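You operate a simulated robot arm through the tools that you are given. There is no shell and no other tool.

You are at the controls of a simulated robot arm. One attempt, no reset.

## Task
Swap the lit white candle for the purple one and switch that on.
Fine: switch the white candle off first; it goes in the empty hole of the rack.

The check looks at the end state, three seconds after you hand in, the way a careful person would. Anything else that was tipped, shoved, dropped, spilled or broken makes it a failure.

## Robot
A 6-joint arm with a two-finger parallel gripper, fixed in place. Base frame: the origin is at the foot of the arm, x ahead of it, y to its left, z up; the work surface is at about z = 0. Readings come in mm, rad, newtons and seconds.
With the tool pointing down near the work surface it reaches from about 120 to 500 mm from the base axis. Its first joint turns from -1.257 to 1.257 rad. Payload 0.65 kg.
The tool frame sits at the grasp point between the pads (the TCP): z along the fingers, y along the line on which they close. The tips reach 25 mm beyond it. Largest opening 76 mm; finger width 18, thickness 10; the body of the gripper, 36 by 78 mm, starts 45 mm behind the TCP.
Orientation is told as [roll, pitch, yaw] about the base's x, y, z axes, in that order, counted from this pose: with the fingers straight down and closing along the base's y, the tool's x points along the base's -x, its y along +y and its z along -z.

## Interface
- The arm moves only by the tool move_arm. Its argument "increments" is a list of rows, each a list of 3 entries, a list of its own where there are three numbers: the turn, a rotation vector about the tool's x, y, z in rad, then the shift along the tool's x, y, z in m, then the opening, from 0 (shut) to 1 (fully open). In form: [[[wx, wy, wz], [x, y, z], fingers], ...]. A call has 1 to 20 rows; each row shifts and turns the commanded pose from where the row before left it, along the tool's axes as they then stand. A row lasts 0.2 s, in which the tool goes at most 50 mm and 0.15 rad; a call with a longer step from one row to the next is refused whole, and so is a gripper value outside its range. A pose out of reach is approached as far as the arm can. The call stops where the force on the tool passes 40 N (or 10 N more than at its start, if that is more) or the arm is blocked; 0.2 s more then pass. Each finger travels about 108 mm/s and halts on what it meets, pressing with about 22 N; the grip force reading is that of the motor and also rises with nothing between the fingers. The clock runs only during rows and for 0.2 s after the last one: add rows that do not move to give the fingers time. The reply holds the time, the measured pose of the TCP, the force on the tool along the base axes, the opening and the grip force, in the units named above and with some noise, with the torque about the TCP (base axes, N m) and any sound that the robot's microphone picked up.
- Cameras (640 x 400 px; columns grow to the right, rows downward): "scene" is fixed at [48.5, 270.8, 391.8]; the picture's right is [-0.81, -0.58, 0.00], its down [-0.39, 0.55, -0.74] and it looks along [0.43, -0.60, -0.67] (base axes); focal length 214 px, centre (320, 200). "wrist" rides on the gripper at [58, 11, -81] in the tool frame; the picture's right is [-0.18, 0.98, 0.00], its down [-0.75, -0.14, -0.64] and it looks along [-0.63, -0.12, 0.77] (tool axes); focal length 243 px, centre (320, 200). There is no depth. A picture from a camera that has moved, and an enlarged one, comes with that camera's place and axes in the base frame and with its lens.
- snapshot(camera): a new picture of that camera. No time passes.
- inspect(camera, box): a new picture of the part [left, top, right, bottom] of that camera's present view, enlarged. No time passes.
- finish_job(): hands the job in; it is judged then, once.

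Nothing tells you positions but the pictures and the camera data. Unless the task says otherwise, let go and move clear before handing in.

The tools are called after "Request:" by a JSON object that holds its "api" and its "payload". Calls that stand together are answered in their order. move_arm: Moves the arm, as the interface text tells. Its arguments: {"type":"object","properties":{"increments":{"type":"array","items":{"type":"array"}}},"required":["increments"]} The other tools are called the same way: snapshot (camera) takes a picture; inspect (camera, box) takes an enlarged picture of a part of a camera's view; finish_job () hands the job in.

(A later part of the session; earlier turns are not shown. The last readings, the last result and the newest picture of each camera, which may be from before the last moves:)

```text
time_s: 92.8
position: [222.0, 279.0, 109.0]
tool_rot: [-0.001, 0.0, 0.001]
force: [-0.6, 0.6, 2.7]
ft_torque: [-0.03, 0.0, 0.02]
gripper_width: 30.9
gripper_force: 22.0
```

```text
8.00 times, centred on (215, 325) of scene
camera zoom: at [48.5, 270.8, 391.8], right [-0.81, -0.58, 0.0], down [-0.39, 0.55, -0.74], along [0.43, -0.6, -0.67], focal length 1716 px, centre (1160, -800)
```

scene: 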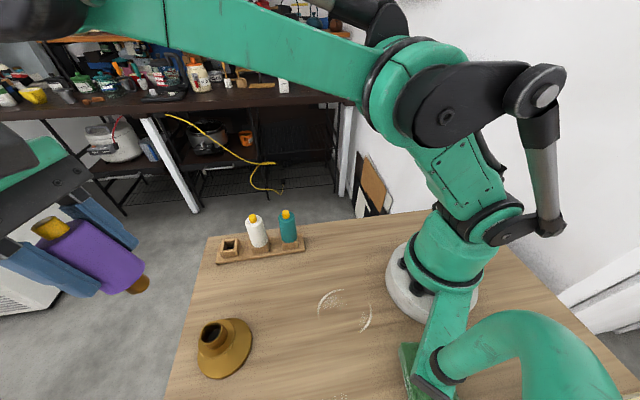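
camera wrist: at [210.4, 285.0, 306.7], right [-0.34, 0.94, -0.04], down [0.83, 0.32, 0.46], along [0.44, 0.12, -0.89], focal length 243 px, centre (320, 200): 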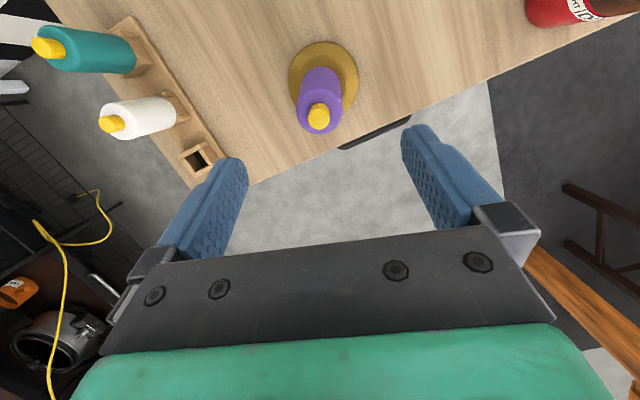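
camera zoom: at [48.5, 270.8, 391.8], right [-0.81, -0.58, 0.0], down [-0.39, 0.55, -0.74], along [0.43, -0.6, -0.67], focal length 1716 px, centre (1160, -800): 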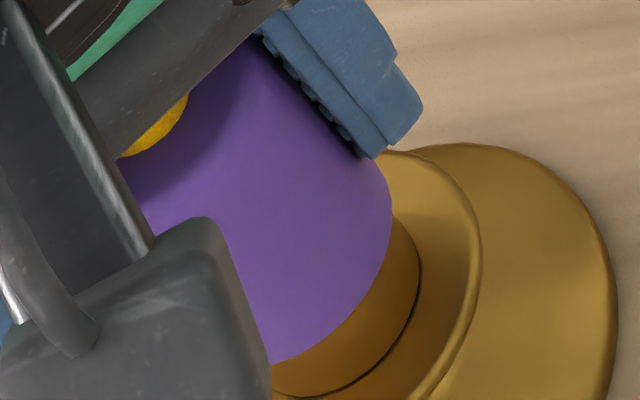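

The candle slid about 2 mm in the pads while seated; the side forces have settled to zero with about 3 N pressing it down. I'll open just a little and watch over time whether it stays put.

Request:
{"api": "move_arm", "payload": {"increments": [[[0, 0, 0], [0, 0, 0], 0.45]]}}

Request:
{"api": "inspect", "payload": {"camera": "wrist", "box": [220, 50, 420, 250]}}

Request:
{"api": "move_arm", "payload": {"increments": [[[0, 0, 0], [0, 0, 0], 0.45], [[0, 0, 0], [0, 0, 0], 0.45], [[0, 0, 0], [0, 0, 0], 0.45]]}}

Request:
{"api": "inspect", "payload": {"camera": "wrist", "box": [220, 50, 420, 250]}}

Request:
{"api": "inspect", "payload": {"camera": "scene", "box": [190, 300, 240, 350]}}

```text
time_s: 93.2
position: [221.0, 278.6, 107.0]
tool_rot: [0.0, 0.0, -0.001]
force: [-0.6, -0.4, -0.6]
ft_torque: [0.0, 0.01, 0.03]
gripper_width: 34.2
gripper_force: 0.1
```

```text
2.00 times, centred on (320, 150) of wrist
camera zoom: at [162.0, 290.0, 189.3], right [0.18, 0.98, 0.0], down [0.75, -0.14, 0.64], along [0.63, -0.12, -0.77], focal length 485 px, centre (320, 300)
```

zoom: 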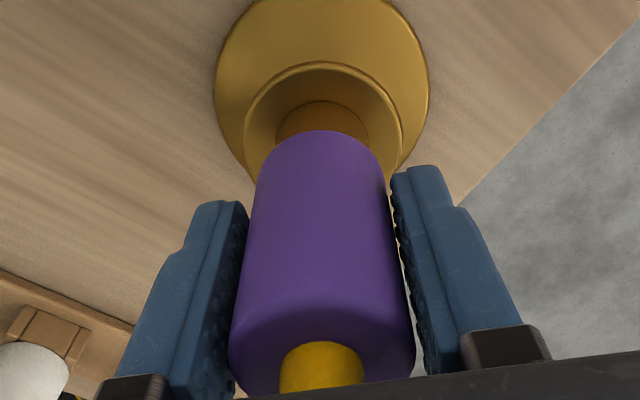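

```text
time_s: 94.0
position: [222.3, 280.0, 108.6]
tool_rot: [-0.002, 0.001, 0.0]
force: [0.2, 0.3, 1.0]
ft_torque: [-0.04, -0.03, 0.03]
gripper_width: 34.1
gripper_force: 0.0
```

```text
2.00 times, centred on (320, 150) of wrist
camera zoom: at [162.0, 290.0, 189.3], right [0.18, 0.98, 0.0], down [0.75, -0.14, 0.64], along [0.63, -0.12, -0.77], focal length 485 px, centre (320, 300)
```

zoom: 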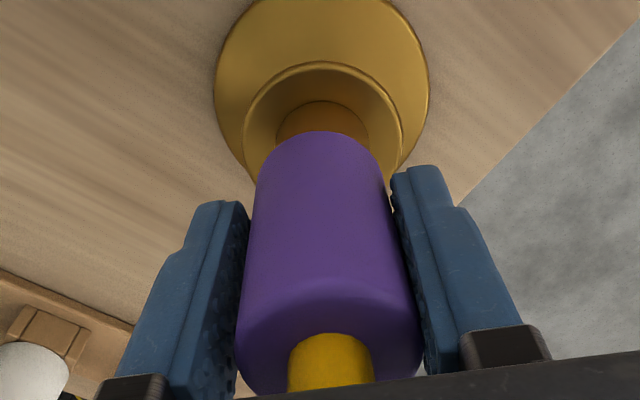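

```text
8.00 times, centred on (215, 325) of scene
camera zoom: at [48.5, 270.8, 391.8], right [-0.81, -0.58, 0.0], down [-0.39, 0.55, -0.74], along [0.43, -0.6, -0.67], focal length 1716 px, centre (1160, -800)
```

zoom: 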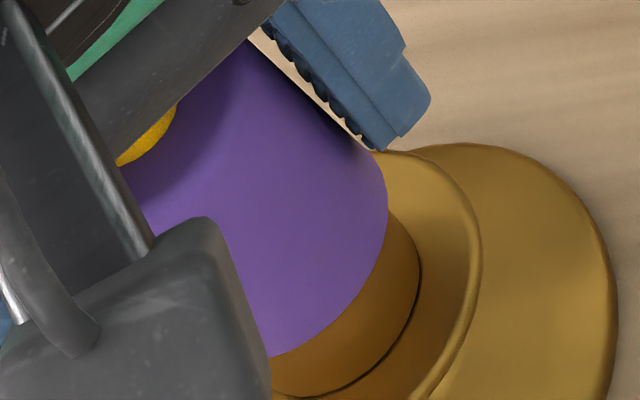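

Informative: on release the candle crept upward/sideways and began to lean, whereas the white one had been gripped rigidly by the socket (it resisted 26 N). So the purple peg isn't snapped fully home; it seems about 1 mm short. I'll slide lower on the candle, regrip, and push harder, backed by the palm.

Request:
{"api": "move_arm", "payload": {"increments": [[[0, 0, 0], [0, 0, 0.002], 0.45], [[0, 0, 0], [0, 0, 0.002], 0.45], [[0, 0, 0], [0, 0, 0], 0.43], [[0, 0, 0], [0, 0, 0], 0.42], [[0, 0, 0], [0, 0, 0], 0.41], [[0, 0, 0], [0, 0, 0], 0.4], [[0, 0, 0], [0, 0, 0], 0.2]]}}

Request:
{"api": "inspect", "payload": {"camera": "wrist", "box": [220, 50, 420, 250]}}

Request:
{"api": "inspect", "payload": {"camera": "scene", "box": [170, 290, 260, 385]}}

```text
time_s: 95.6
position: [222.5, 278.6, 104.3]
tool_rot: [0.0, -0.001, -0.001]
force: [0.2, 0.9, -0.9]
ft_torque: [0.02, -0.02, 0.03]
gripper_width: 31.4
gripper_force: 22.2
```

```text
2.00 times, centred on (320, 150) of wrist
camera zoom: at [162.2, 289.8, 185.3], right [0.18, 0.98, 0.0], down [0.75, -0.14, 0.64], along [0.63, -0.12, -0.77], focal length 485 px, centre (320, 300)
```

zoom: 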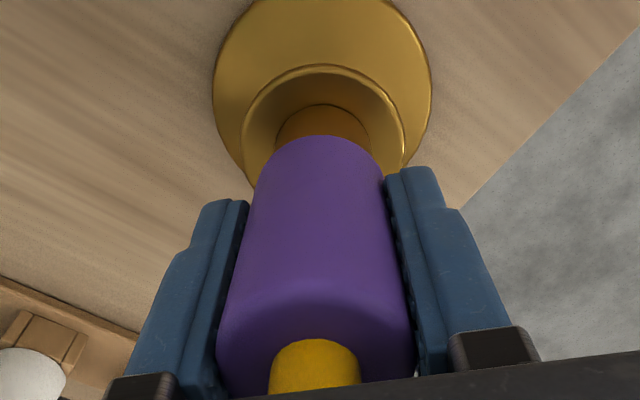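

```text
4.21 times, centred on (215, 338) of scene
camera zoom: at [48.5, 270.8, 391.8], right [-0.81, -0.58, 0.0], down [-0.39, 0.55, -0.74], along [0.43, -0.6, -0.67], focal length 903 px, centre (762, -379)
```

zoom: 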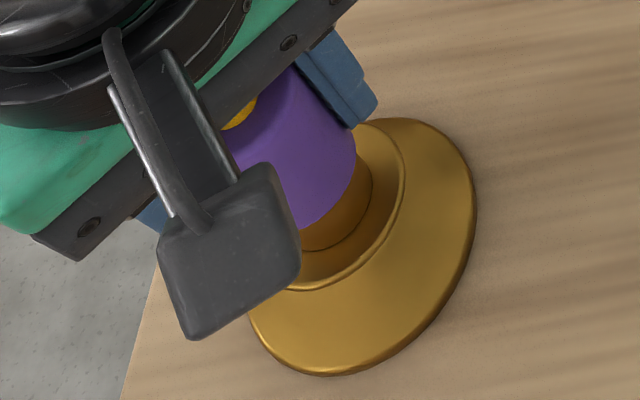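

Compared in the same frame with the original white picture, purple sits about 2–3 mm too high. Pressing down step by step now, watching force and sound.

Request:
{"api": "move_arm", "payload": {"increments": [[[0, 0, 0], [0, 0, 0.001], 0.2], [[0, 0, 0], [0, 0, 0.001], 0.2], [[0, 0, 0], [0, 0, 0], 0.2]]}}

Request:
{"api": "move_arm", "payload": {"increments": [[[0, 0, 0], [0, 0, 0.001], 0.2], [[0, 0, 0], [0, 0, 0], 0.2]]}}

Request:
{"api": "inspect", "payload": {"camera": "wrist", "box": [220, 50, 420, 250]}}

Request:
{"api": "inspect", "payload": {"camera": "scene", "box": [170, 290, 260, 385]}}

```text
time_s: 96.4
position: [221.2, 278.3, 102.6]
tool_rot: [0.0, 0.002, 0.001]
force: [-0.5, 1.8, 15.9]
ft_torque: [0.02, 0.18, -0.04]
gripper_width: 31.4
gripper_force: 21.7
```

```text
time_s: 97.0
position: [222.8, 278.8, 101.4]
tool_rot: [-0.001, 0.001, 0.0]
force: [0.6, 5.0, 15.9]
ft_torque: [0.12, 0.17, -0.04]
gripper_width: 31.5
gripper_force: 21.6
```

```text
2.00 times, centred on (320, 150) of wrist
camera zoom: at [162.1, 289.6, 182.5], right [0.18, 0.98, 0.0], down [0.75, -0.14, 0.64], along [0.63, -0.12, -0.77], focal length 485 px, centre (320, 300)
```

zoom: 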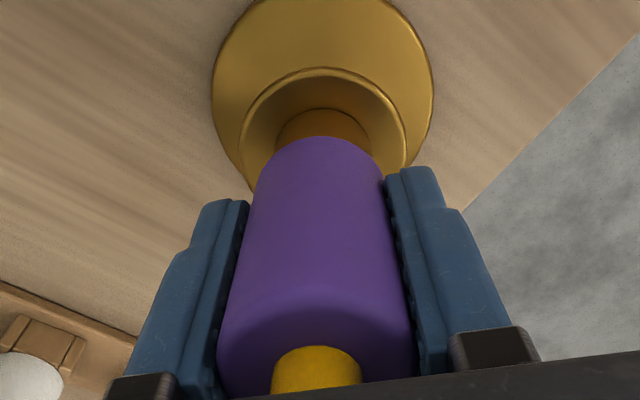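

```text
4.21 times, centred on (215, 338) of scene
camera zoom: at [48.5, 270.8, 391.9], right [-0.81, -0.58, 0.0], down [-0.39, 0.55, -0.74], along [0.43, -0.6, -0.67], focal length 903 px, centre (762, -379)
```

zoom: 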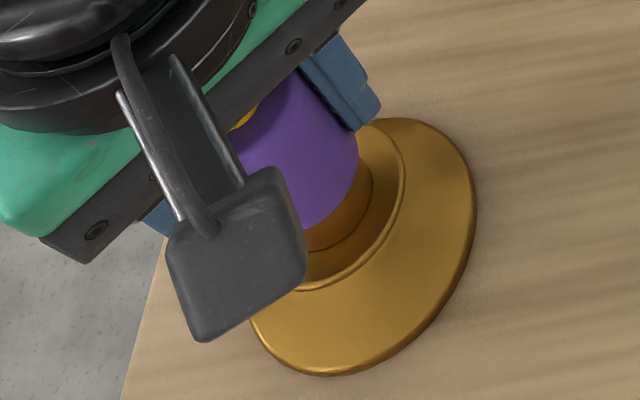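

On every release the candle rises about 2 mm by itself, so something springy sits under it and the white one must have been latched or wedged past that. My pads slip at about 16 N, so I'll push with the palm on the flame (which also presses its switch) while the fingers keep it straight.

Request:
{"api": "move_arm", "payload": {"increments": [[[0, 0, 0], [0, 0, 0.001], 0.2], [[0, 0, 0], [0, 0, 0], 0.2]]}}

Request:
{"api": "inspect", "payload": {"camera": "wrist", "box": [220, 50, 420, 250]}}

```text
time_s: 97.6
position: [220.8, 279.3, 100.8]
tool_rot: [0.001, -0.001, 0.001]
force: [-1.1, 4.4, 16.0]
ft_torque: [0.16, 0.22, -0.08]
gripper_width: 31.2
gripper_force: 21.9
```

```text
2.00 times, centred on (320, 150) of wrist
camera zoom: at [162.3, 289.5, 181.6], right [0.18, 0.98, 0.0], down [0.75, -0.14, 0.64], along [0.63, -0.12, -0.77], focal length 485 px, centre (320, 300)
```

zoom: 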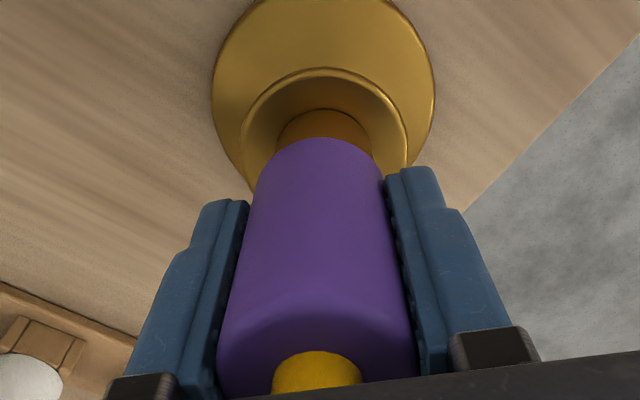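

Request:
{"api": "move_arm", "payload": {"increments": [[[0, 0, 0], [0.0002, 0.0004, 0], 0.2], [[0, 0, 0], [0, 0, 0.001], 0.2], [[0, 0, 0], [0, 0, 0], 0.2]]}}

Request:
{"api": "move_arm", "payload": {"increments": [[[0, 0, 0], [0, 0, 0.001], 0.2], [[0, 0, 0], [0, 0, 0], 0.2]]}}

Request:
{"api": "inspect", "payload": {"camera": "wrist", "box": [220, 50, 420, 250]}}

Request:
{"api": "inspect", "payload": {"camera": "scene", "box": [170, 290, 260, 385]}}

```text
time_s: 98.4
position: [221.1, 278.1, 100.3]
tool_rot: [0.0, 0.0, -0.001]
force: [1.3, -2.0, 16.2]
ft_torque: [-0.07, 0.13, -0.01]
gripper_width: 31.4
gripper_force: 21.9
```

```text
time_s: 99.0
position: [222.4, 278.7, 97.5]
tool_rot: [0.0, -0.001, 0.001]
force: [2.1, -4.2, 16.3]
ft_torque: [-0.15, 0.09, 0.06]
gripper_width: 31.2
gripper_force: 21.7
```

```text
2.00 times, centred on (320, 150) of wrist
camera zoom: at [162.1, 289.9, 179.2], right [0.18, 0.98, 0.0], down [0.75, -0.14, 0.64], along [0.63, -0.12, -0.77], focal length 485 px, centre (320, 300)
```

zoom: 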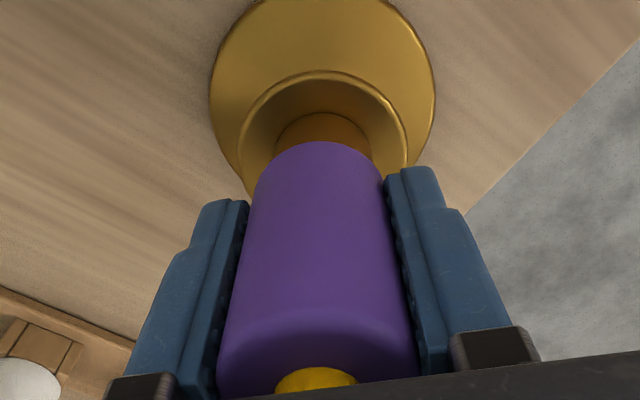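

```text
4.21 times, centred on (215, 338) of scene
camera zoom: at [48.5, 270.8, 391.9], right [-0.81, -0.58, 0.0], down [-0.39, 0.55, -0.74], along [0.43, -0.6, -0.67], focal length 903 px, centre (762, -379)
```

zoom: 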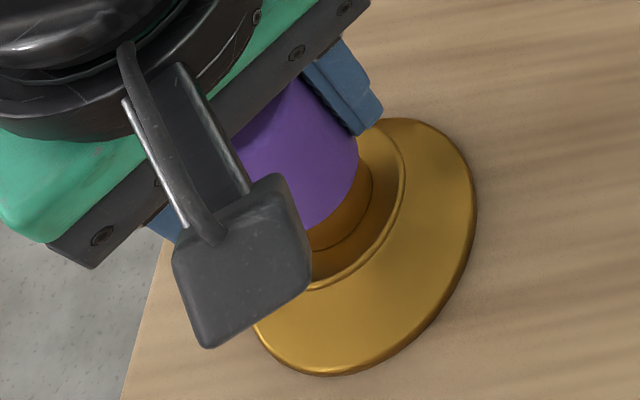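

Request:
{"api": "move_arm", "payload": {"increments": [[[0, 0, 0], [0, 0, 0.001], 0.2], [[0, 0, 0], [0, 0, 0], 0.2]]}}

Request:
{"api": "move_arm", "payload": {"increments": [[[0, 0, 0], [0, -0.0002, 0.001], 0.2], [[0, 0, 0], [0, 0, 0], 0.2]]}}

Request:
{"api": "inspect", "payload": {"camera": "wrist", "box": [220, 50, 420, 250]}}

```text
time_s: 99.6
position: [221.3, 278.6, 97.1]
tool_rot: [-0.001, 0.0, -0.001]
force: [2.2, -4.3, 16.9]
ft_torque: [-0.12, 0.13, 0.05]
gripper_width: 31.3
gripper_force: 22.2
```

```text
time_s: 100.2
position: [219.8, 278.7, 96.8]
tool_rot: [-0.001, 0.002, 0.001]
force: [2.7, 0.0, 18.7]
ft_torque: [0.0, 0.13, 0.0]
gripper_width: 31.5
gripper_force: 22.3
heard: click
```

```text
2.00 times, centred on (320, 150) of wrist
camera zoom: at [161.8, 289.9, 177.2], right [0.18, 0.98, 0.0], down [0.75, -0.14, 0.64], along [0.63, -0.12, -0.77], focal length 485 px, centre (320, 300)
```

zoom: 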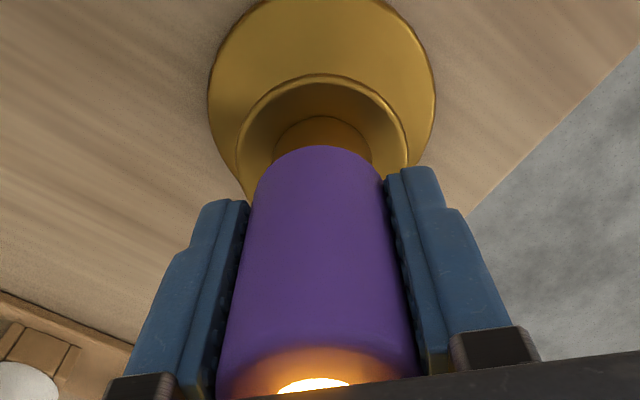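

The switch clicked and the purple candle is lit. Now pressing harder through the palm to seat it.

Request:
{"api": "move_arm", "payload": {"increments": [[[0, 0, 0], [0, 0, 0.001], 0.2], [[0, 0, 0], [0, 0, 0], 0.2]]}}

Request:
{"api": "move_arm", "payload": {"increments": [[[0, 0, 0], [0, 0, 0.001], 0.2], [[0, 0, 0], [0, 0, 0], 0.2]]}}

Request:
{"api": "inspect", "payload": {"camera": "scene", "box": [170, 290, 260, 385]}}

Request:
{"api": "inspect", "payload": {"camera": "wrist", "box": [220, 50, 420, 250]}}

```text
time_s: 100.8
position: [220.8, 278.7, 95.0]
tool_rot: [0.0, -0.001, 0.0]
force: [0.3, 0.1, 18.3]
ft_torque: [0.03, 0.16, 0.02]
gripper_width: 31.5
gripper_force: 22.5
```

```text
time_s: 101.4
position: [222.1, 279.2, 94.5]
tool_rot: [0.001, 0.0, 0.0]
force: [-0.4, 3.2, 21.8]
ft_torque: [0.04, 0.25, -0.02]
gripper_width: 31.5
gripper_force: 22.3
```

```text
4.21 times, centred on (215, 338) of scene
camera zoom: at [48.5, 270.8, 391.9], right [-0.81, -0.58, 0.0], down [-0.39, 0.55, -0.74], along [0.43, -0.6, -0.67], focal length 903 px, centre (762, -379)
```

zoom: 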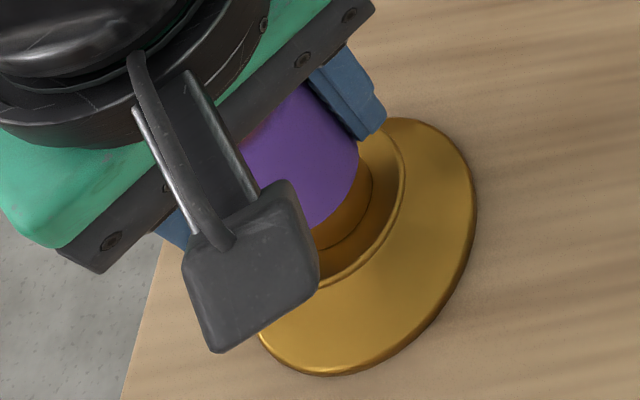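

```text
2.00 times, centred on (320, 150) of wrist
camera zoom: at [161.9, 289.9, 175.3], right [0.18, 0.98, 0.0], down [0.75, -0.14, 0.64], along [0.63, -0.12, -0.77], focal length 485 px, centre (320, 300)
```

zoom: 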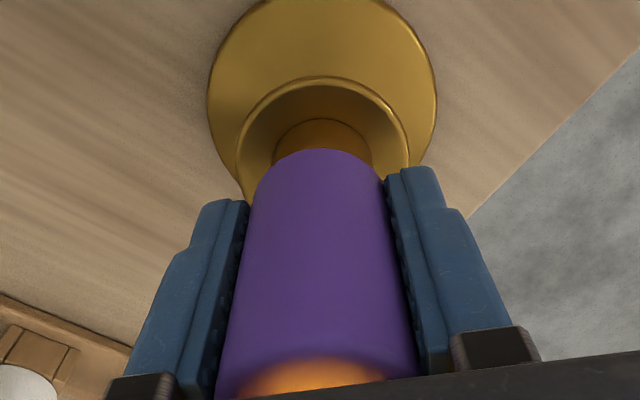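

The load is still on the -x side of the rim, so the pads are holding the candle slightly crooked. I'll loosen the fingers a touch (as a loose cage) so the palm can press it flat by itself.

Request:
{"api": "move_arm", "payload": {"increments": [[[0, 0, 0], [0, 0, 0], 0.44], [[0, 0, 0], [0, 0, 0], 0.44], [[0, 0, 0], [0, 0, 0], 0.44]]}}

Request:
{"api": "inspect", "payload": {"camera": "wrist", "box": [220, 50, 420, 250]}}

Request:
{"api": "inspect", "payload": {"camera": "scene", "box": [170, 290, 260, 385]}}

```text
time_s: 102.2
position: [221.6, 278.9, 94.0]
tool_rot: [0.002, 0.001, 0.002]
force: [1.4, 0.9, 7.9]
ft_torque: [0.0, 0.04, 0.06]
gripper_width: 33.3
gripper_force: 0.0
```

```text
2.00 times, centred on (320, 150) of wrist
camera zoom: at [162.0, 289.8, 175.2], right [0.18, 0.98, 0.0], down [0.75, -0.14, 0.64], along [0.63, -0.12, -0.77], focal length 485 px, centre (320, 300)
```

zoom: 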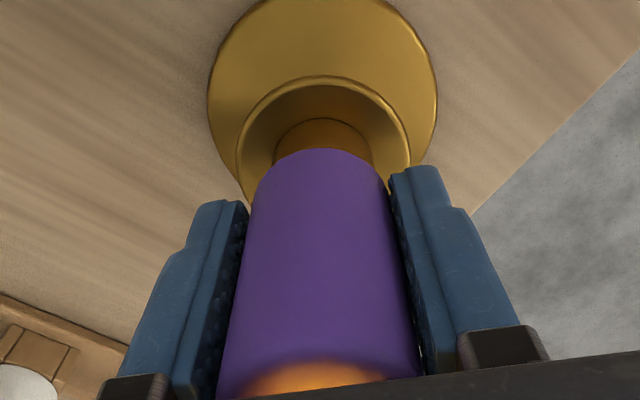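

```text
4.21 times, centred on (215, 338) of scene
camera zoom: at [48.5, 270.8, 391.8], right [-0.81, -0.58, 0.0], down [-0.39, 0.55, -0.74], along [0.43, -0.6, -0.67], focal length 903 px, centre (762, -379)
```

zoom: 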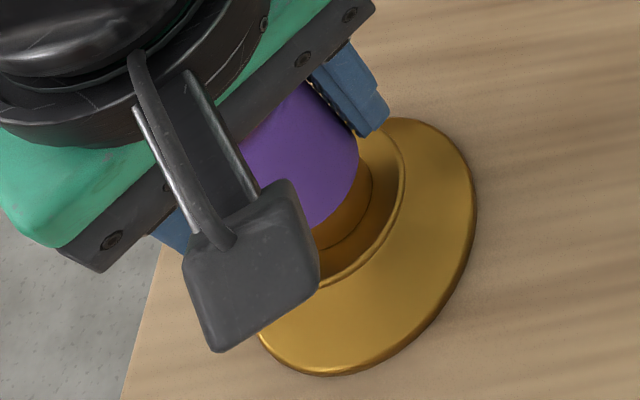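

The load is nearly centred now (8 N through the button). Pressing further with the palm.

Request:
{"api": "move_arm", "payload": {"increments": [[[0, 0, 0], [0, 0, 0.001], 0.44], [[0, 0, 0], [0, 0, 0], 0.44]]}}

Request:
{"api": "move_arm", "payload": {"increments": [[[0, 0, 0], [0, 0, 0.001], 0.44], [[0, 0, 0], [0, 0, 0], 0.44]]}}

Request:
{"api": "inspect", "payload": {"camera": "wrist", "box": [220, 50, 420, 250]}}

Request:
{"api": "inspect", "payload": {"camera": "scene", "box": [170, 290, 260, 385]}}

```text
time_s: 102.8
position: [222.0, 278.0, 92.9]
tool_rot: [0.001, 0.0, -0.001]
force: [3.0, 0.7, 15.3]
ft_torque: [0.02, 0.13, -0.05]
gripper_width: 33.5
gripper_force: 0.0
```

```text
time_s: 103.4
position: [221.0, 279.3, 92.5]
tool_rot: [0.0, 0.001, -0.003]
force: [1.9, -1.8, 22.6]
ft_torque: [0.09, 0.07, 0.03]
gripper_width: 33.5
gripper_force: 0.0
```

```text
2.00 times, centred on (320, 150) of wrist
camera zoom: at [162.0, 289.9, 173.3], right [0.18, 0.98, 0.0], down [0.75, -0.14, 0.64], along [0.63, -0.12, -0.77], focal length 485 px, centre (320, 300)
```

zoom: 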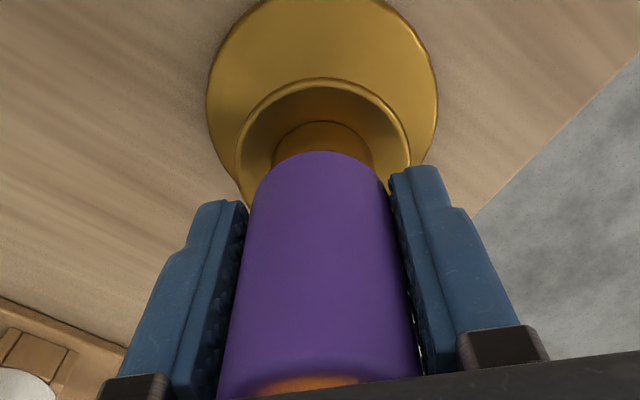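

```text
4.21 times, centred on (215, 338) of scene
camera zoom: at [48.5, 270.8, 391.9], right [-0.81, -0.58, 0.0], down [-0.39, 0.55, -0.74], along [0.43, -0.6, -0.67], focal length 903 px, centre (762, -379)
```

zoom: 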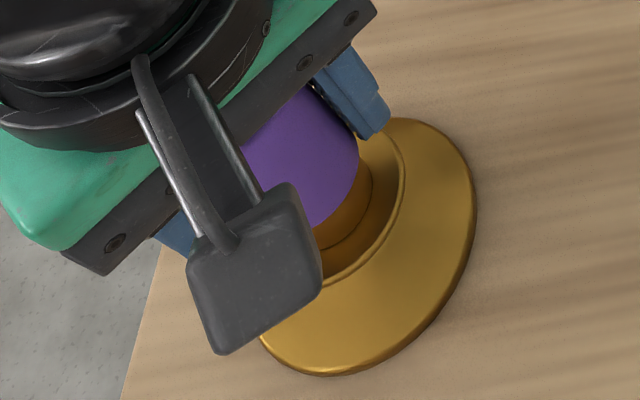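

Request:
{"api": "move_arm", "payload": {"increments": [[[0, 0, 0], [0, 0, 0.001], 0.44], [[0, 0, 0], [0, 0, 0], 0.44]]}}

Request:
{"api": "move_arm", "payload": {"increments": [[[0, 0, 0], [0, 0, 0.0007], 0.44], [[0, 0, 0], [0, 0, 0], 0.44]]}}

Request:
{"api": "inspect", "payload": {"camera": "wrist", "box": [220, 50, 420, 250]}}

Request:
{"api": "inspect", "payload": {"camera": "scene", "box": [190, 300, 240, 350]}}

```text
time_s: 104.0
position: [222.1, 279.2, 90.9]
tool_rot: [0.0, 0.0, 0.0]
force: [-1.2, 0.9, 28.7]
ft_torque: [0.03, -0.06, -0.01]
gripper_width: 33.1
gripper_force: 0.0
```

```text
time_s: 104.6
position: [222.1, 279.4, 90.2]
tool_rot: [0.0, 0.0, -0.002]
force: [-0.7, -0.2, 34.6]
ft_torque: [0.04, -0.05, -0.02]
gripper_width: 33.5
gripper_force: 0.1
```

```text
2.00 times, centred on (320, 150) of wrist
camera zoom: at [162.1, 289.7, 171.8], right [0.18, 0.98, 0.0], down [0.75, -0.14, 0.64], along [0.63, -0.12, -0.77], focal length 485 px, centre (320, 300)
```

zoom: 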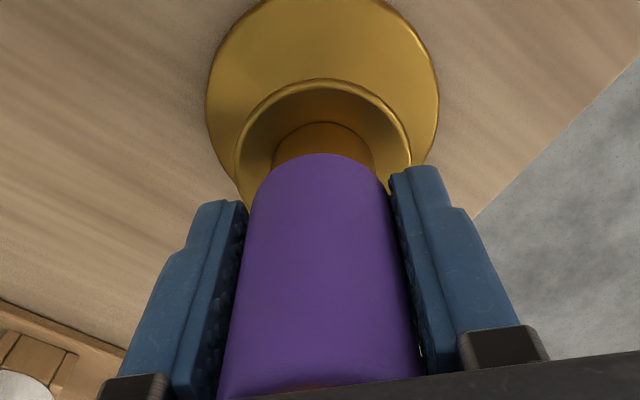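

```text
8.00 times, centred on (215, 325) of scene
camera zoom: at [48.5, 270.7, 391.9], right [-0.81, -0.58, 0.0], down [-0.39, 0.55, -0.74], along [0.43, -0.6, -0.67], focal length 1716 px, centre (1160, -800)
```

zoom: 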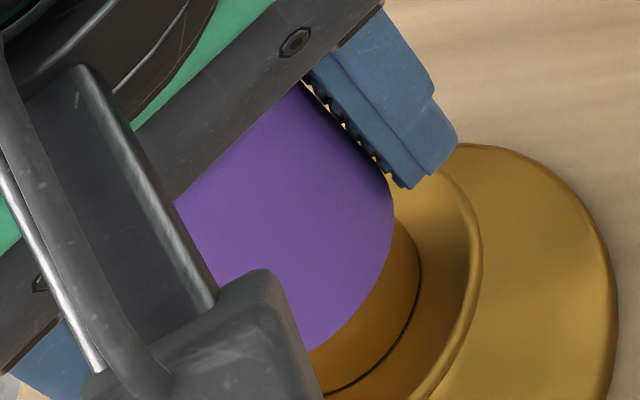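

34.6 N, nicely centred, and the candle now sits visibly lower, level with where the white one was. I'll ease the palm up with the fingers still as a loose cage and see if it stays.

Request:
{"api": "move_arm", "payload": {"increments": [[[0, 0, 0], [0, 0, -0.002], 0.44], [[0, 0, 0], [0, 0, -0.002], 0.44], [[0, 0, 0], [0, 0, -0.002], 0.44], [[0, 0, 0], [0, 0, -0.002], 0.44], [[0, 0, 0], [0, 0, -0.002], 0.44], [[0, 0, 0], [0, 0, 0], 0.44]]}}

Request:
{"api": "inspect", "payload": {"camera": "wrist", "box": [220, 50, 420, 250]}}

Request:
{"api": "inspect", "payload": {"camera": "scene", "box": [190, 300, 240, 350]}}

Request:
{"api": "inspect", "payload": {"camera": "scene", "box": [170, 290, 260, 385]}}

```text
time_s: 106.0
position: [220.8, 280.2, 100.8]
tool_rot: [0.0, 0.0, 0.001]
force: [-0.2, -0.8, -0.1]
ft_torque: [0.02, 0.0, 0.0]
gripper_width: 33.3
gripper_force: 0.0
```

```text
2.00 times, centred on (320, 150) of wrist
camera zoom: at [161.9, 290.0, 181.7], right [0.18, 0.98, 0.0], down [0.75, -0.14, 0.64], along [0.63, -0.12, -0.77], focal length 485 px, centre (320, 300)
```

zoom: 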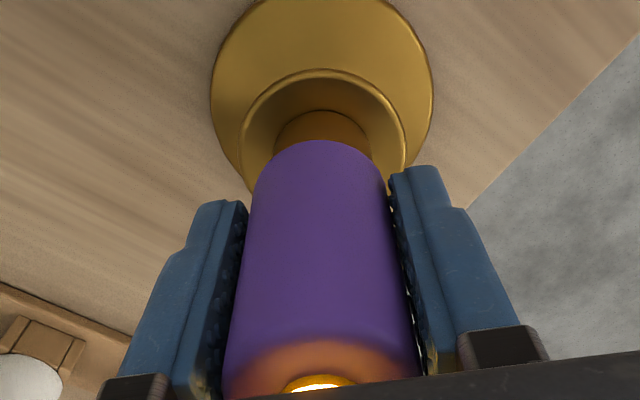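

```text
8.00 times, centred on (215, 325) of scene
camera zoom: at [48.5, 270.8, 391.8], right [-0.81, -0.58, 0.0], down [-0.39, 0.55, -0.74], along [0.43, -0.6, -0.67], focal length 1716 px, centre (1160, -800)
```

zoom: 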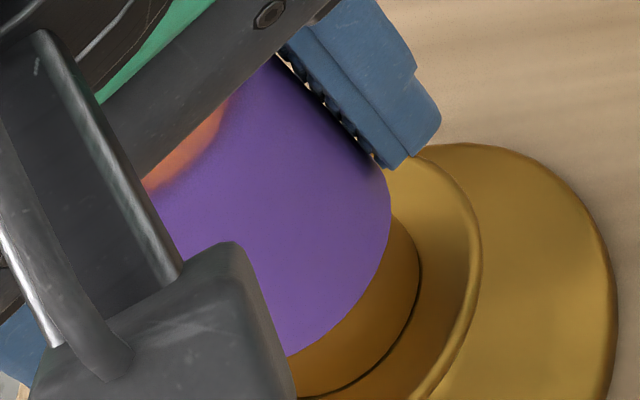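

```text
4.21 times, centred on (215, 338) of scene
camera zoom: at [48.5, 270.8, 391.8], right [-0.81, -0.58, 0.0], down [-0.39, 0.55, -0.74], along [0.43, -0.6, -0.67], focal length 903 px, centre (762, -379)
```

zoom: 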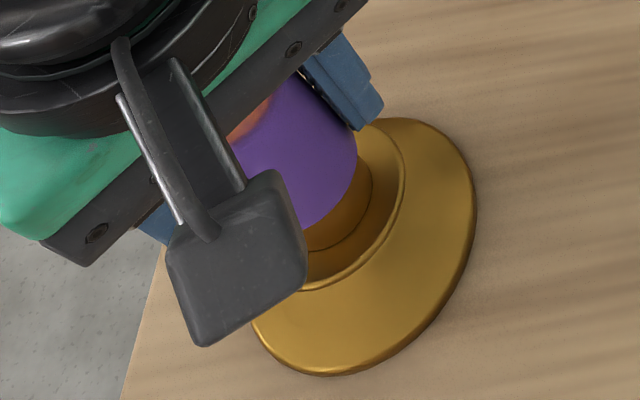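

Still lit. I need to know whether it's held by the socket now, so I'll nudge the loose cage sideways a millimetre and feel for resistance.

Request:
{"api": "move_arm", "payload": {"increments": [[[0, 0, 0], [0, 0.001, 0], 0.44], [[0, 0, 0], [0, 0, 0], 0.44]]}}

Request:
{"api": "move_arm", "payload": {"increments": [[[0, 0, 0], [0, -0.001, 0], 0.44], [[0, 0, 0], [0, -0.001, 0], 0.44], [[0, 0, 0], [0, 0, 0], 0.44]]}}

Request:
{"api": "inspect", "payload": {"camera": "wrist", "box": [220, 50, 420, 250]}}

Request:
{"api": "inspect", "payload": {"camera": "scene", "box": [190, 300, 240, 350]}}

```text
time_s: 106.6
position: [220.6, 279.9, 100.3]
tool_rot: [-0.001, -0.001, 0.001]
force: [0.3, 0.0, -0.7]
ft_torque: [-0.05, -0.03, -0.01]
gripper_width: 33.4
gripper_force: 0.2
```

```text
time_s: 107.4
position: [222.6, 277.9, 101.4]
tool_rot: [0.0, 0.0, -0.001]
force: [-0.2, 0.5, 0.7]
ft_torque: [-0.03, -0.01, -0.01]
gripper_width: 33.5
gripper_force: 0.1
```

```text
2.00 times, centred on (320, 150) of wrist
camera zoom: at [162.0, 289.1, 181.5], right [0.18, 0.98, 0.0], down [0.75, -0.14, 0.64], along [0.63, -0.12, -0.77], focal length 485 px, centre (320, 300)
```

zoom: 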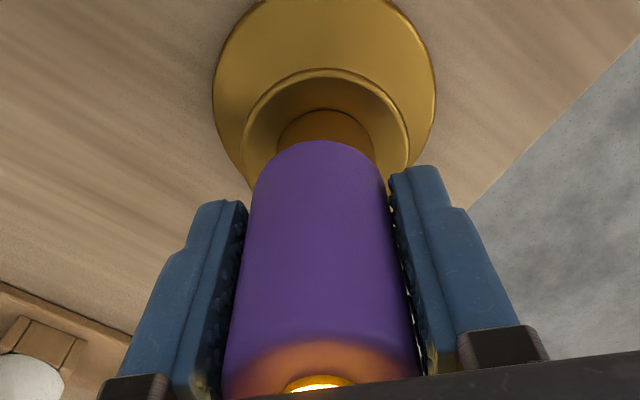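

```text
8.00 times, centred on (215, 325) of scene
camera zoom: at [48.5, 270.8, 391.8], right [-0.81, -0.58, 0.0], down [-0.39, 0.55, -0.74], along [0.43, -0.6, -0.67], focal length 1716 px, centre (1160, -800)
```

zoom: 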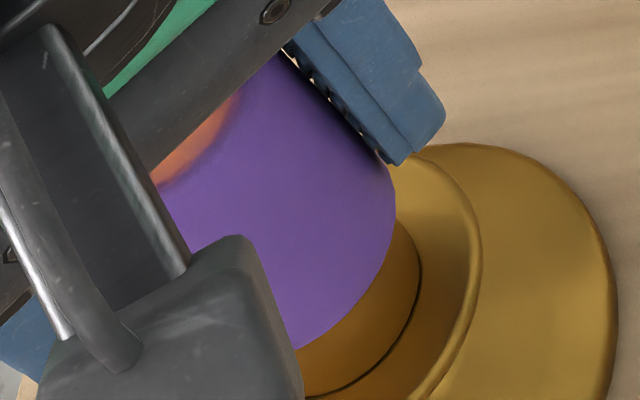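

The candle is free: it slides along with the cage. So it's standing on its peg without being held. I'll regrip it slightly higher (keeping the palm off the switch), lift it out, and inspect the peg's end and the bore closely.

Request:
{"api": "move_arm", "payload": {"increments": [[[0, 0, 0], [0, 0.0007, 0], 0.45], [[0, 0, 0], [0, 0, -0.003], 0.45], [[0, 0, 0], [0, 0, -0.003], 0.45], [[0, 0, 0], [0, 0, 0], 0.43], [[0, 0, 0], [0, 0, 0], 0.41], [[0, 0, 0], [0, 0, 0], 0.2], [[0, 0, 0], [0, 0, 0], 0.2]]}}

Request:
{"api": "inspect", "payload": {"camera": "wrist", "box": [220, 50, 420, 250]}}

```text
time_s: 109.0
position: [221.8, 279.0, 105.9]
tool_rot: [0.001, -0.001, 0.0]
force: [0.6, -0.5, -0.8]
ft_torque: [0.0, 0.02, -0.02]
gripper_width: 31.4
gripper_force: 22.2
```

```text
2.00 times, centred on (320, 150) of wrist
camera zoom: at [161.8, 289.9, 187.5], right [0.18, 0.98, 0.0], down [0.75, -0.14, 0.64], along [0.63, -0.12, -0.77], focal length 485 px, centre (320, 300)
```

zoom: 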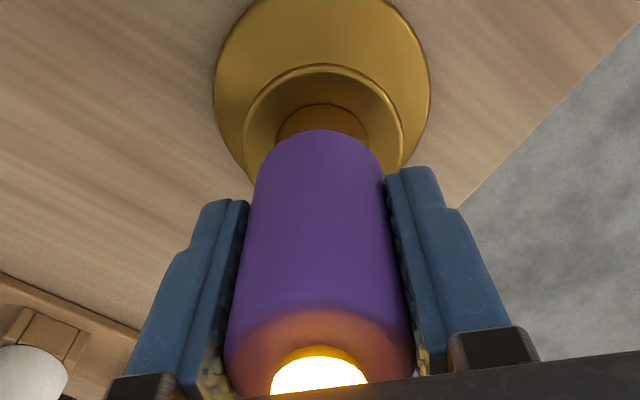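

Request:
{"api": "move_arm", "payload": {"increments": [[[0, 0, 0], [0, 0, -0.003], 0.2], [[0, 0, 0], [0, 0, -0.005], 0.2], [[0, 0, 0], [0, 0, -0.01], 0.2], [[0, 0, 0], [0, 0, -0.02], 0.2], [[0, 0, 0], [0, 0, -0.022], 0.2], [[0, 0, 0], [-0.022, 0, 0], 0.2], [[0, 0, 0], [-0.022, 0, 0], 0.2], [[0, 0, 0], [0, 0, 0], 0.2]]}}

Request:
{"api": "snapshot", "payload": {"camera": "wrist"}}

Request:
{"api": "inspect", "payload": {"camera": "wrist", "box": [290, 10, 350, 70]}}

Request:
{"api": "inspect", "payload": {"camera": "scene", "box": [185, 300, 245, 350]}}

```text
time_s: 110.8
position: [266.6, 279.1, 166.4]
tool_rot: [0.0, -0.001, -0.001]
force: [0.0, 0.3, 0.4]
ft_torque: [-0.01, 0.02, 0.0]
gripper_width: 31.1
gripper_force: 21.9
```

```text
taken
camera wrist: at [206.1, 289.6, 247.2], right [0.18, 0.98, 0.0], down [0.75, -0.14, 0.64], along [0.63, -0.12, -0.77], focal length 243 px, centre (320, 200)
```

wrist: 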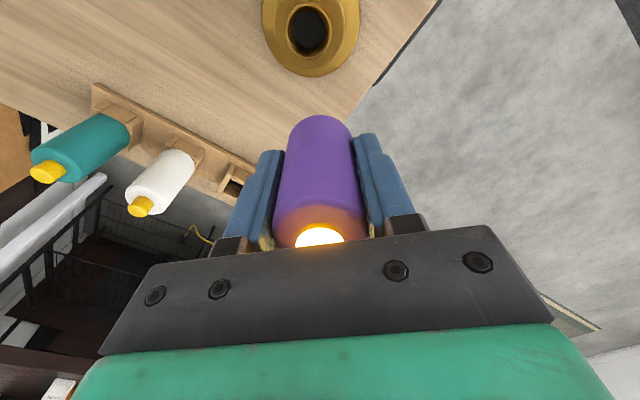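

```text
6.67 times, centred on (320, 40) of wrist
camera zoom: at [206.1, 289.6, 247.2], right [0.18, 0.98, 0.0], down [0.75, -0.14, 0.64], along [0.63, -0.12, -0.77], focal length 1618 px, centre (320, 1267)
```

zoom: 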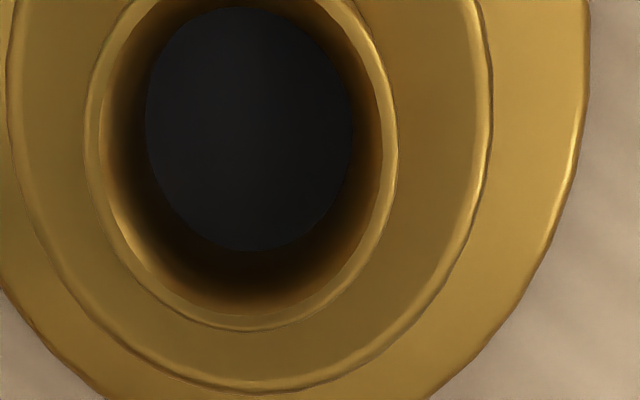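

```text
8.00 times, centred on (215, 325) of scene
camera zoom: at [48.6, 270.8, 391.8], right [-0.81, -0.58, 0.0], down [-0.39, 0.55, -0.74], along [0.43, -0.6, -0.67], focal length 1716 px, centre (1160, -800)
```

zoom: 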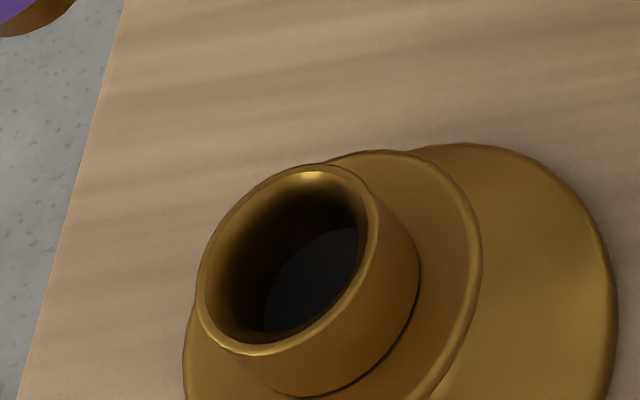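

The bore is visibly conical: about 24.6 mm wide at the rim and narrowing to about 19–20 mm at its floor. That suggests a taper fit that needs good centring. Now a look at the peg's end by tilting the candle's bottom toward the scene camera, well away from everything.

Request:
{"api": "move_arm", "payload": {"increments": [[[0, 0, 0], [0, 0, -0.04], 0.2], [[0, 0, 0], [0, 0, -0.04], 0.2], [[0, 0.14, 0], [0, 0, 0], 0.2], [[0, 0.14, 0], [0, 0, 0], 0.2], [[0, 0.14, 0], [0, 0, 0], 0.2], [[0, 0.14, 0], [0, 0, 0], 0.2], [[0, 0.14, 0], [0, 0, 0], 0.2], [[0, 0, 0], [0, 0, 0], 0.2]]}}

Request:
{"api": "snapshot", "payload": {"camera": "scene"}}

```text
time_s: 112.6
position: [254.7, 291.2, 246.0]
tool_rot: [0.022, 0.605, 0.0]
force: [0.4, 0.3, -1.4]
ft_torque: [-0.02, -0.01, 0.0]
gripper_width: 31.2
gripper_force: 21.8
out of reach, approached as far as the arm can: row 7
```

```text
taken
```

scene: 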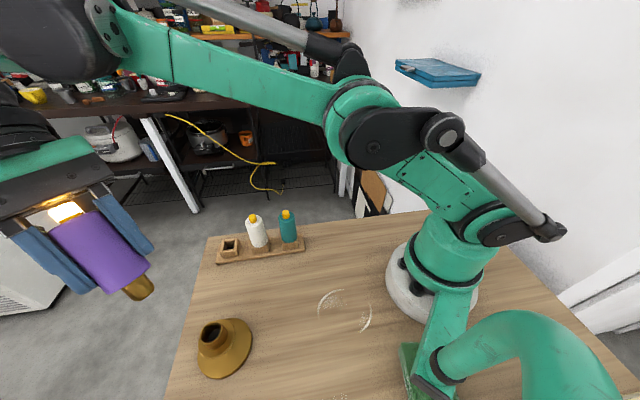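

Request:
{"api": "inspect", "payload": {"camera": "scene", "box": [90, 230, 170, 310]}}

Request:
{"api": "inspect", "payload": {"camera": "scene", "box": [115, 262, 160, 305]}}

```text
5.00 times, centred on (130, 270) of scene
camera zoom: at [48.6, 270.8, 391.8], right [-0.81, -0.58, 0.0], down [-0.39, 0.55, -0.74], along [0.43, -0.6, -0.67], focal length 1072 px, centre (1270, -150)
```

zoom: 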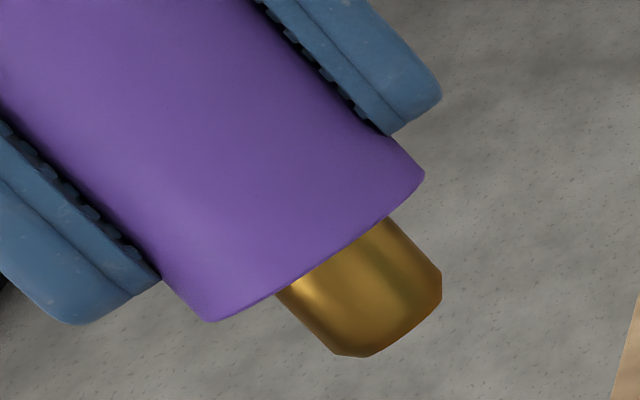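

```text
9.30 times, centred on (138, 284) of scene
camera zoom: at [48.6, 270.8, 391.8], right [-0.81, -0.58, 0.0], down [-0.39, 0.55, -0.74], along [0.43, -0.6, -0.67], focal length 1995 px, centre (2018, -577)
```

zoom: 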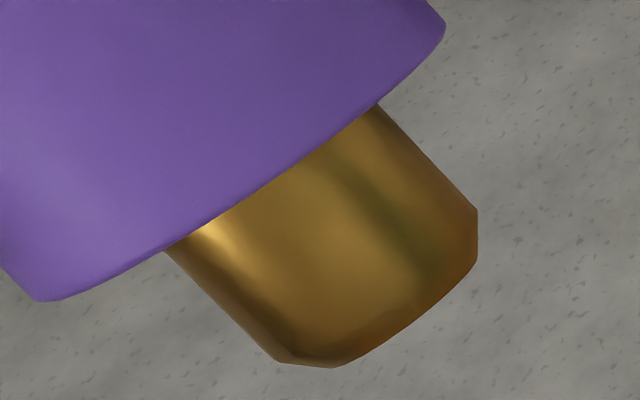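

The peg is a 16.5 mm cylinder, about 14 mm long with a chamfered end. From all the contact readings, the bore narrows so that at full depth there's only about ±0.4 mm play. So this is a centring problem: I'll re-insert step by step, probing walls in x and y at depth. First back to vertical.

Request:
{"api": "move_arm", "payload": {"increments": [[[0, -0.14, 0], [0, 0, 0], 0.2], [[0, -0.14, 0], [0, 0, 0], 0.2], [[0, -0.14, 0], [0, 0, 0], 0.2], [[0, -0.14, 0], [0, 0, 0], 0.2], [[0, -0.14, 0], [0, 0, 0], 0.2], [[0, 0, 0], [0, 0, 0], 0.2], [[0, 0, 0], [0, 0, 0], 0.2]]}}

Request:
{"api": "inspect", "payload": {"camera": "wrist", "box": [220, 50, 420, 250]}}

```text
time_s: 114.2
position: [254.9, 291.9, 245.8]
tool_rot: [0.016, -0.098, -0.013]
force: [0.0, -0.2, -0.5]
ft_torque: [0.01, 0.01, -0.04]
gripper_width: 31.2
gripper_force: 21.8
```

```text
2.00 times, centred on (320, 150) of wrist
camera zoom: at [188.2, 301.7, 321.7], right [0.19, 0.98, 0.03], down [0.68, -0.16, 0.71], along [0.7, -0.11, -0.7], focal length 485 px, centre (320, 300)
```

zoom: 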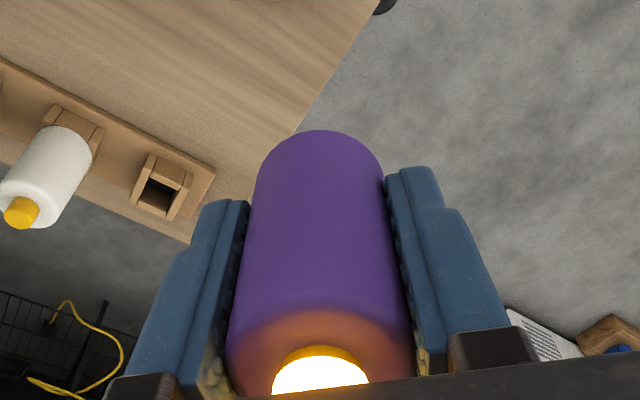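

Request:
{"api": "move_arm", "payload": {"increments": [[[0.016, 0.098, -0.013], [0, 0, 0], 0.2], [[0, 0, 0], [0, 0, 0], 0.2], [[0, 0, 0], [0, 0, 0], 0.2]]}}

Request:
{"api": "move_arm", "payload": {"increments": [[[0, 0, 0], [0, 0, 0], 0.2]]}}

Request:
{"api": "move_arm", "payload": {"increments": [[[0, 0, 0], [0, 0, 0], 0.2]]}}

Request:
{"api": "snapshot", "payload": {"camera": "wrist"}}

```text
time_s: 115.0
position: [255.1, 291.4, 246.1]
tool_rot: [0.001, 0.003, 0.0]
force: [0.5, 0.5, -0.8]
ft_torque: [-0.01, -0.04, 0.03]
gripper_width: 31.4
gripper_force: 21.9
```

```text
time_s: 115.4
position: [256.2, 291.4, 246.2]
tool_rot: [-0.001, 0.002, -0.001]
force: [0.6, -0.4, -1.3]
ft_torque: [0.0, 0.01, 0.01]
gripper_width: 31.4
gripper_force: 21.9
```

```text
time_s: 115.8
position: [254.7, 291.1, 246.6]
tool_rot: [-0.001, 0.003, 0.001]
force: [0.3, -0.2, 0.1]
ft_torque: [-0.02, 0.02, -0.02]
gripper_width: 31.1
gripper_force: 22.1
```

```text
taken
camera wrist: at [195.7, 302.1, 327.5], right [0.18, 0.98, 0.0], down [0.75, -0.14, 0.64], along [0.63, -0.12, -0.77], focal length 243 px, centre (320, 200)
```

wrist: 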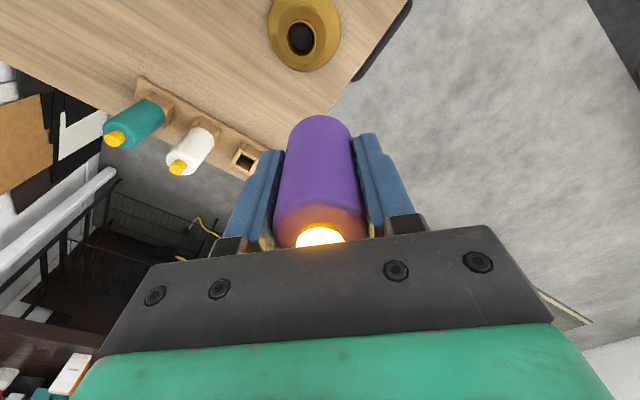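

Request:
{"api": "move_arm", "payload": {"increments": [[[0, -0.0027, 0], [0.0168, -0.006, 0], 0.2], [[0, 0, 0], [0.0168, -0.006, 0], 0.2], [[0, 0, 0], [0, 0, 0.035], 0.2], [[0, 0, 0], [0, 0, 0.035], 0.2], [[0, 0, 0], [0, 0, 0.035], 0.2], [[0, 0, 0], [0, 0, 0.015], 0.2], [[0, 0, 0], [0, 0, 0], 0.2], [[0, 0, 0], [0, 0, 0], 0.2]]}}

Request:
{"api": "inspect", "payload": {"camera": "wrist", "box": [260, 30, 380, 150]}}

Request:
{"api": "inspect", "payload": {"camera": "scene", "box": [160, 280, 250, 360]}}

```text
time_s: 117.6
position: [221.5, 279.2, 125.6]
tool_rot: [0.001, -0.002, 0.002]
force: [-0.1, 0.5, -1.0]
ft_torque: [-0.01, 0.01, 0.02]
gripper_width: 31.5
gripper_force: 21.8
```

```text
3.33 times, centred on (320, 90) of wrist
camera zoom: at [162.2, 290.2, 207.0], right [0.18, 0.98, 0.0], down [0.75, -0.14, 0.64], along [0.63, -0.12, -0.77], focal length 809 px, centre (320, 567)
```

zoom: 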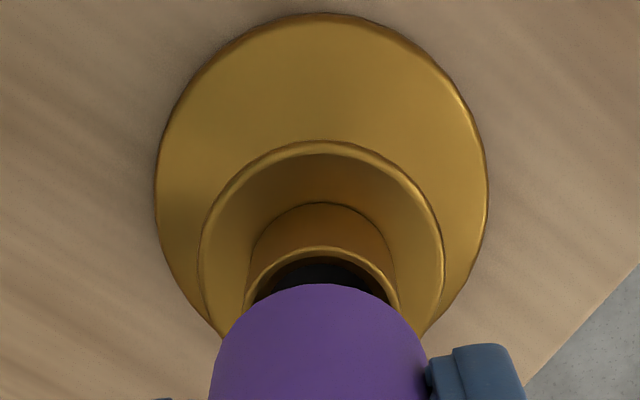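

```text
5.00 times, centred on (205, 320) of scene
camera zoom: at [48.5, 270.8, 391.8], right [-0.81, -0.58, 0.0], down [-0.39, 0.55, -0.74], along [0.43, -0.6, -0.67], focal length 1072 px, centre (895, -400)
```

zoom: 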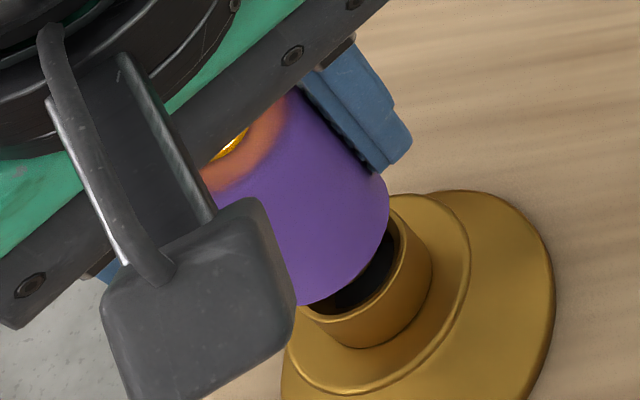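

Request:
{"api": "move_arm", "payload": {"increments": [[[0, 0, 0], [0, 0, 0.004], 0.2], [[0, 0, 0], [0, 0, 0.004], 0.2], [[0, 0, 0], [0, 0, 0.003], 0.2], [[0, 0, 0], [0, 0, 0.003], 0.2], [[0, 0, 0], [0, 0, 0], 0.2], [[0, 0, 0], [0, 0, 0], 0.2]]}}

Request:
{"api": "move_arm", "payload": {"increments": [[[0, 0, 0], [-0.0005, 0, 0], 0.2], [[0, 0, 0], [-0.0005, 0, 0], 0.2], [[0, 0, 0], [0, 0, 0], 0.2]]}}

Request:
{"api": "move_arm", "payload": {"increments": [[[0, 0, 0], [0.0005, 0, 0], 0.2], [[0, 0, 0], [0.0005, 0, 0], 0.2], [[0, 0, 0], [0.0005, 0, 0], 0.2], [[0, 0, 0], [0.0005, 0, 0], 0.2], [[0, 0, 0], [0, 0, 0], 0.2]]}}

```text
time_s: 119.0
position: [222.4, 279.2, 112.3]
tool_rot: [0.0, -0.001, -0.001]
force: [0.6, 0.1, 0.1]
ft_torque: [0.0, -0.02, -0.02]
gripper_width: 31.2
gripper_force: 21.8
```

```text
time_s: 119.8
position: [223.3, 278.8, 112.7]
tool_rot: [0.0, -0.002, -0.001]
force: [-0.7, 0.3, -1.2]
ft_torque: [0.01, 0.0, 0.0]
gripper_width: 31.2
gripper_force: 21.8
```

```text
time_s: 121.0
position: [220.8, 278.9, 112.2]
tool_rot: [0.0, -0.001, 0.003]
force: [0.4, -0.1, -0.7]
ft_torque: [0.01, 0.03, 0.02]
gripper_width: 31.1
gripper_force: 22.2
```

Request:
{"api": "move_arm", "payload": {"increments": [[[0, 0, 0], [0.0005, 0, 0], 0.2], [[0, 0, 0], [0, 0, 0], 0.2]]}}

Request:
{"api": "move_arm", "payload": {"increments": [[[0, 0, 0], [0.0004, 0, 0], 0.2], [[0, 0, 0], [0, 0, 0], 0.2]]}}

Request:
{"api": "move_arm", "payload": {"increments": [[[0, 0, 0], [-0.0015, 0, 0], 0.2], [[0, 0, 0], [-0.0018, 0, 0], 0.2], [[0, 0, 0], [0, 0, 0], 0.2]]}}

Request:
{"api": "move_arm", "payload": {"increments": [[[0, 0, 0], [-0.0004, 0, 0], 0.2], [[0, 0, 0], [0, 0, 0], 0.2]]}}

```text
time_s: 121.6
position: [219.7, 279.9, 112.2]
tool_rot: [0.001, -0.003, 0.003]
force: [0.2, 0.6, -0.5]
ft_torque: [0.0, 0.0, 0.0]
gripper_width: 31.0
gripper_force: 21.8
```

```text
time_s: 122.2
position: [219.2, 279.4, 112.3]
tool_rot: [-0.001, -0.001, 0.002]
force: [-0.4, -0.8, -0.8]
ft_torque: [0.03, -0.01, 0.02]
gripper_width: 31.2
gripper_force: 22.3
```

```text
time_s: 123.0
position: [222.0, 279.0, 113.1]
tool_rot: [0.0, -0.002, 0.001]
force: [-0.3, 0.5, -1.6]
ft_torque: [0.01, -0.02, -0.01]
gripper_width: 31.1
gripper_force: 22.5
```

```text
time_s: 123.6
position: [223.5, 278.9, 111.9]
tool_rot: [-0.001, 0.001, 0.001]
force: [-3.7, 1.2, -2.2]
ft_torque: [0.02, 0.17, 0.0]
gripper_width: 31.2
gripper_force: 22.6
```

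Request:
{"api": "move_arm", "payload": {"increments": [[[0, 0, 0], [0.002, 0, 0], 0.2], [[0, 0, 0], [0.0021, 0, 0], 0.2], [[0, 0, 0], [0, 0, 0], 0.2]]}}

Request:
{"api": "move_arm", "payload": {"increments": [[[0, 0, 0], [0.0004, 0, 0], 0.2], [[0, 0, 0], [0, 0, 0], 0.2]]}}

Request:
{"api": "inspect", "payload": {"camera": "wrist", "box": [260, 30, 380, 150]}}

```text
time_s: 124.4
position: [220.5, 280.3, 113.2]
tool_rot: [0.001, -0.002, 0.001]
force: [0.1, 0.0, -1.2]
ft_torque: [-0.01, -0.01, 0.05]
gripper_width: 30.8
gripper_force: 21.7
```

```text
time_s: 125.0
position: [219.7, 278.4, 112.0]
tool_rot: [0.0, -0.001, 0.0]
force: [2.8, 0.2, 0.1]
ft_torque: [0.0, -0.1, 0.02]
gripper_width: 30.8
gripper_force: 22.2
```

```text
3.33 times, centred on (320, 90) of wrist
camera zoom: at [159.9, 290.1, 193.6], right [0.18, 0.98, 0.0], down [0.75, -0.14, 0.64], along [0.63, -0.12, -0.76], focal length 809 px, centre (320, 567)
```

zoom: 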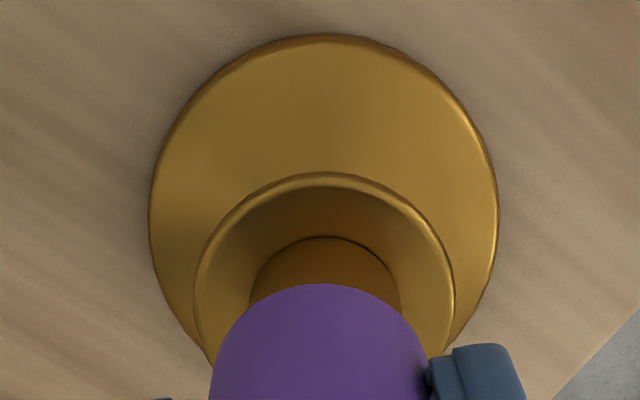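

Here the play is about ±2.0 mm with the centre at q ≈ -0.5. Centre x and probe y at this depth.

Request:
{"api": "move_arm", "payload": {"increments": [[[0, 0, 0], [-0.0022, 0, 0], 0.2], [[0, 0, 0], [0, 0.0015, 0], 0.2], [[0, 0, 0], [0, 0, 0], 0.2]]}}

Request:
{"api": "move_arm", "payload": {"increments": [[[0, 0, 0], [0, 0.0004, 0], 0.2], [[0, 0, 0], [0, 0, 0], 0.2]]}}

Request:
{"api": "move_arm", "payload": {"increments": [[[0, 0, 0], [0, 0.0004, 0], 0.2], [[0, 0, 0], [0, 0, 0], 0.2]]}}

Request:
{"api": "move_arm", "payload": {"increments": [[[0, 0, 0], [0, 0.0004, 0], 0.2], [[0, 0, 0], [0, 0, 0], 0.2]]}}

```text
time_s: 125.8
position: [221.1, 279.7, 112.9]
tool_rot: [0.001, -0.001, 0.001]
force: [0.0, 0.6, -0.7]
ft_torque: [0.01, 0.0, -0.03]
gripper_width: 30.9
gripper_force: 22.5
```

```text
time_s: 126.4
position: [220.7, 281.5, 111.9]
tool_rot: [-0.001, -0.002, 0.0]
force: [0.6, -4.5, -0.2]
ft_torque: [-0.23, -0.02, -0.03]
gripper_width: 31.0
gripper_force: 22.1
```

```text
time_s: 127.0
position: [221.6, 281.2, 112.0]
tool_rot: [-0.003, -0.002, -0.001]
force: [3.2, -10.4, -1.4]
ft_torque: [-0.47, -0.15, 0.01]
gripper_width: 31.0
gripper_force: 22.1
```

```text
time_s: 127.6
position: [220.8, 282.1, 113.5]
tool_rot: [-0.003, -0.002, 0.0]
force: [2.9, -16.9, 0.3]
ft_torque: [-0.78, -0.16, -0.03]
gripper_width: 31.2
gripper_force: 22.4
```

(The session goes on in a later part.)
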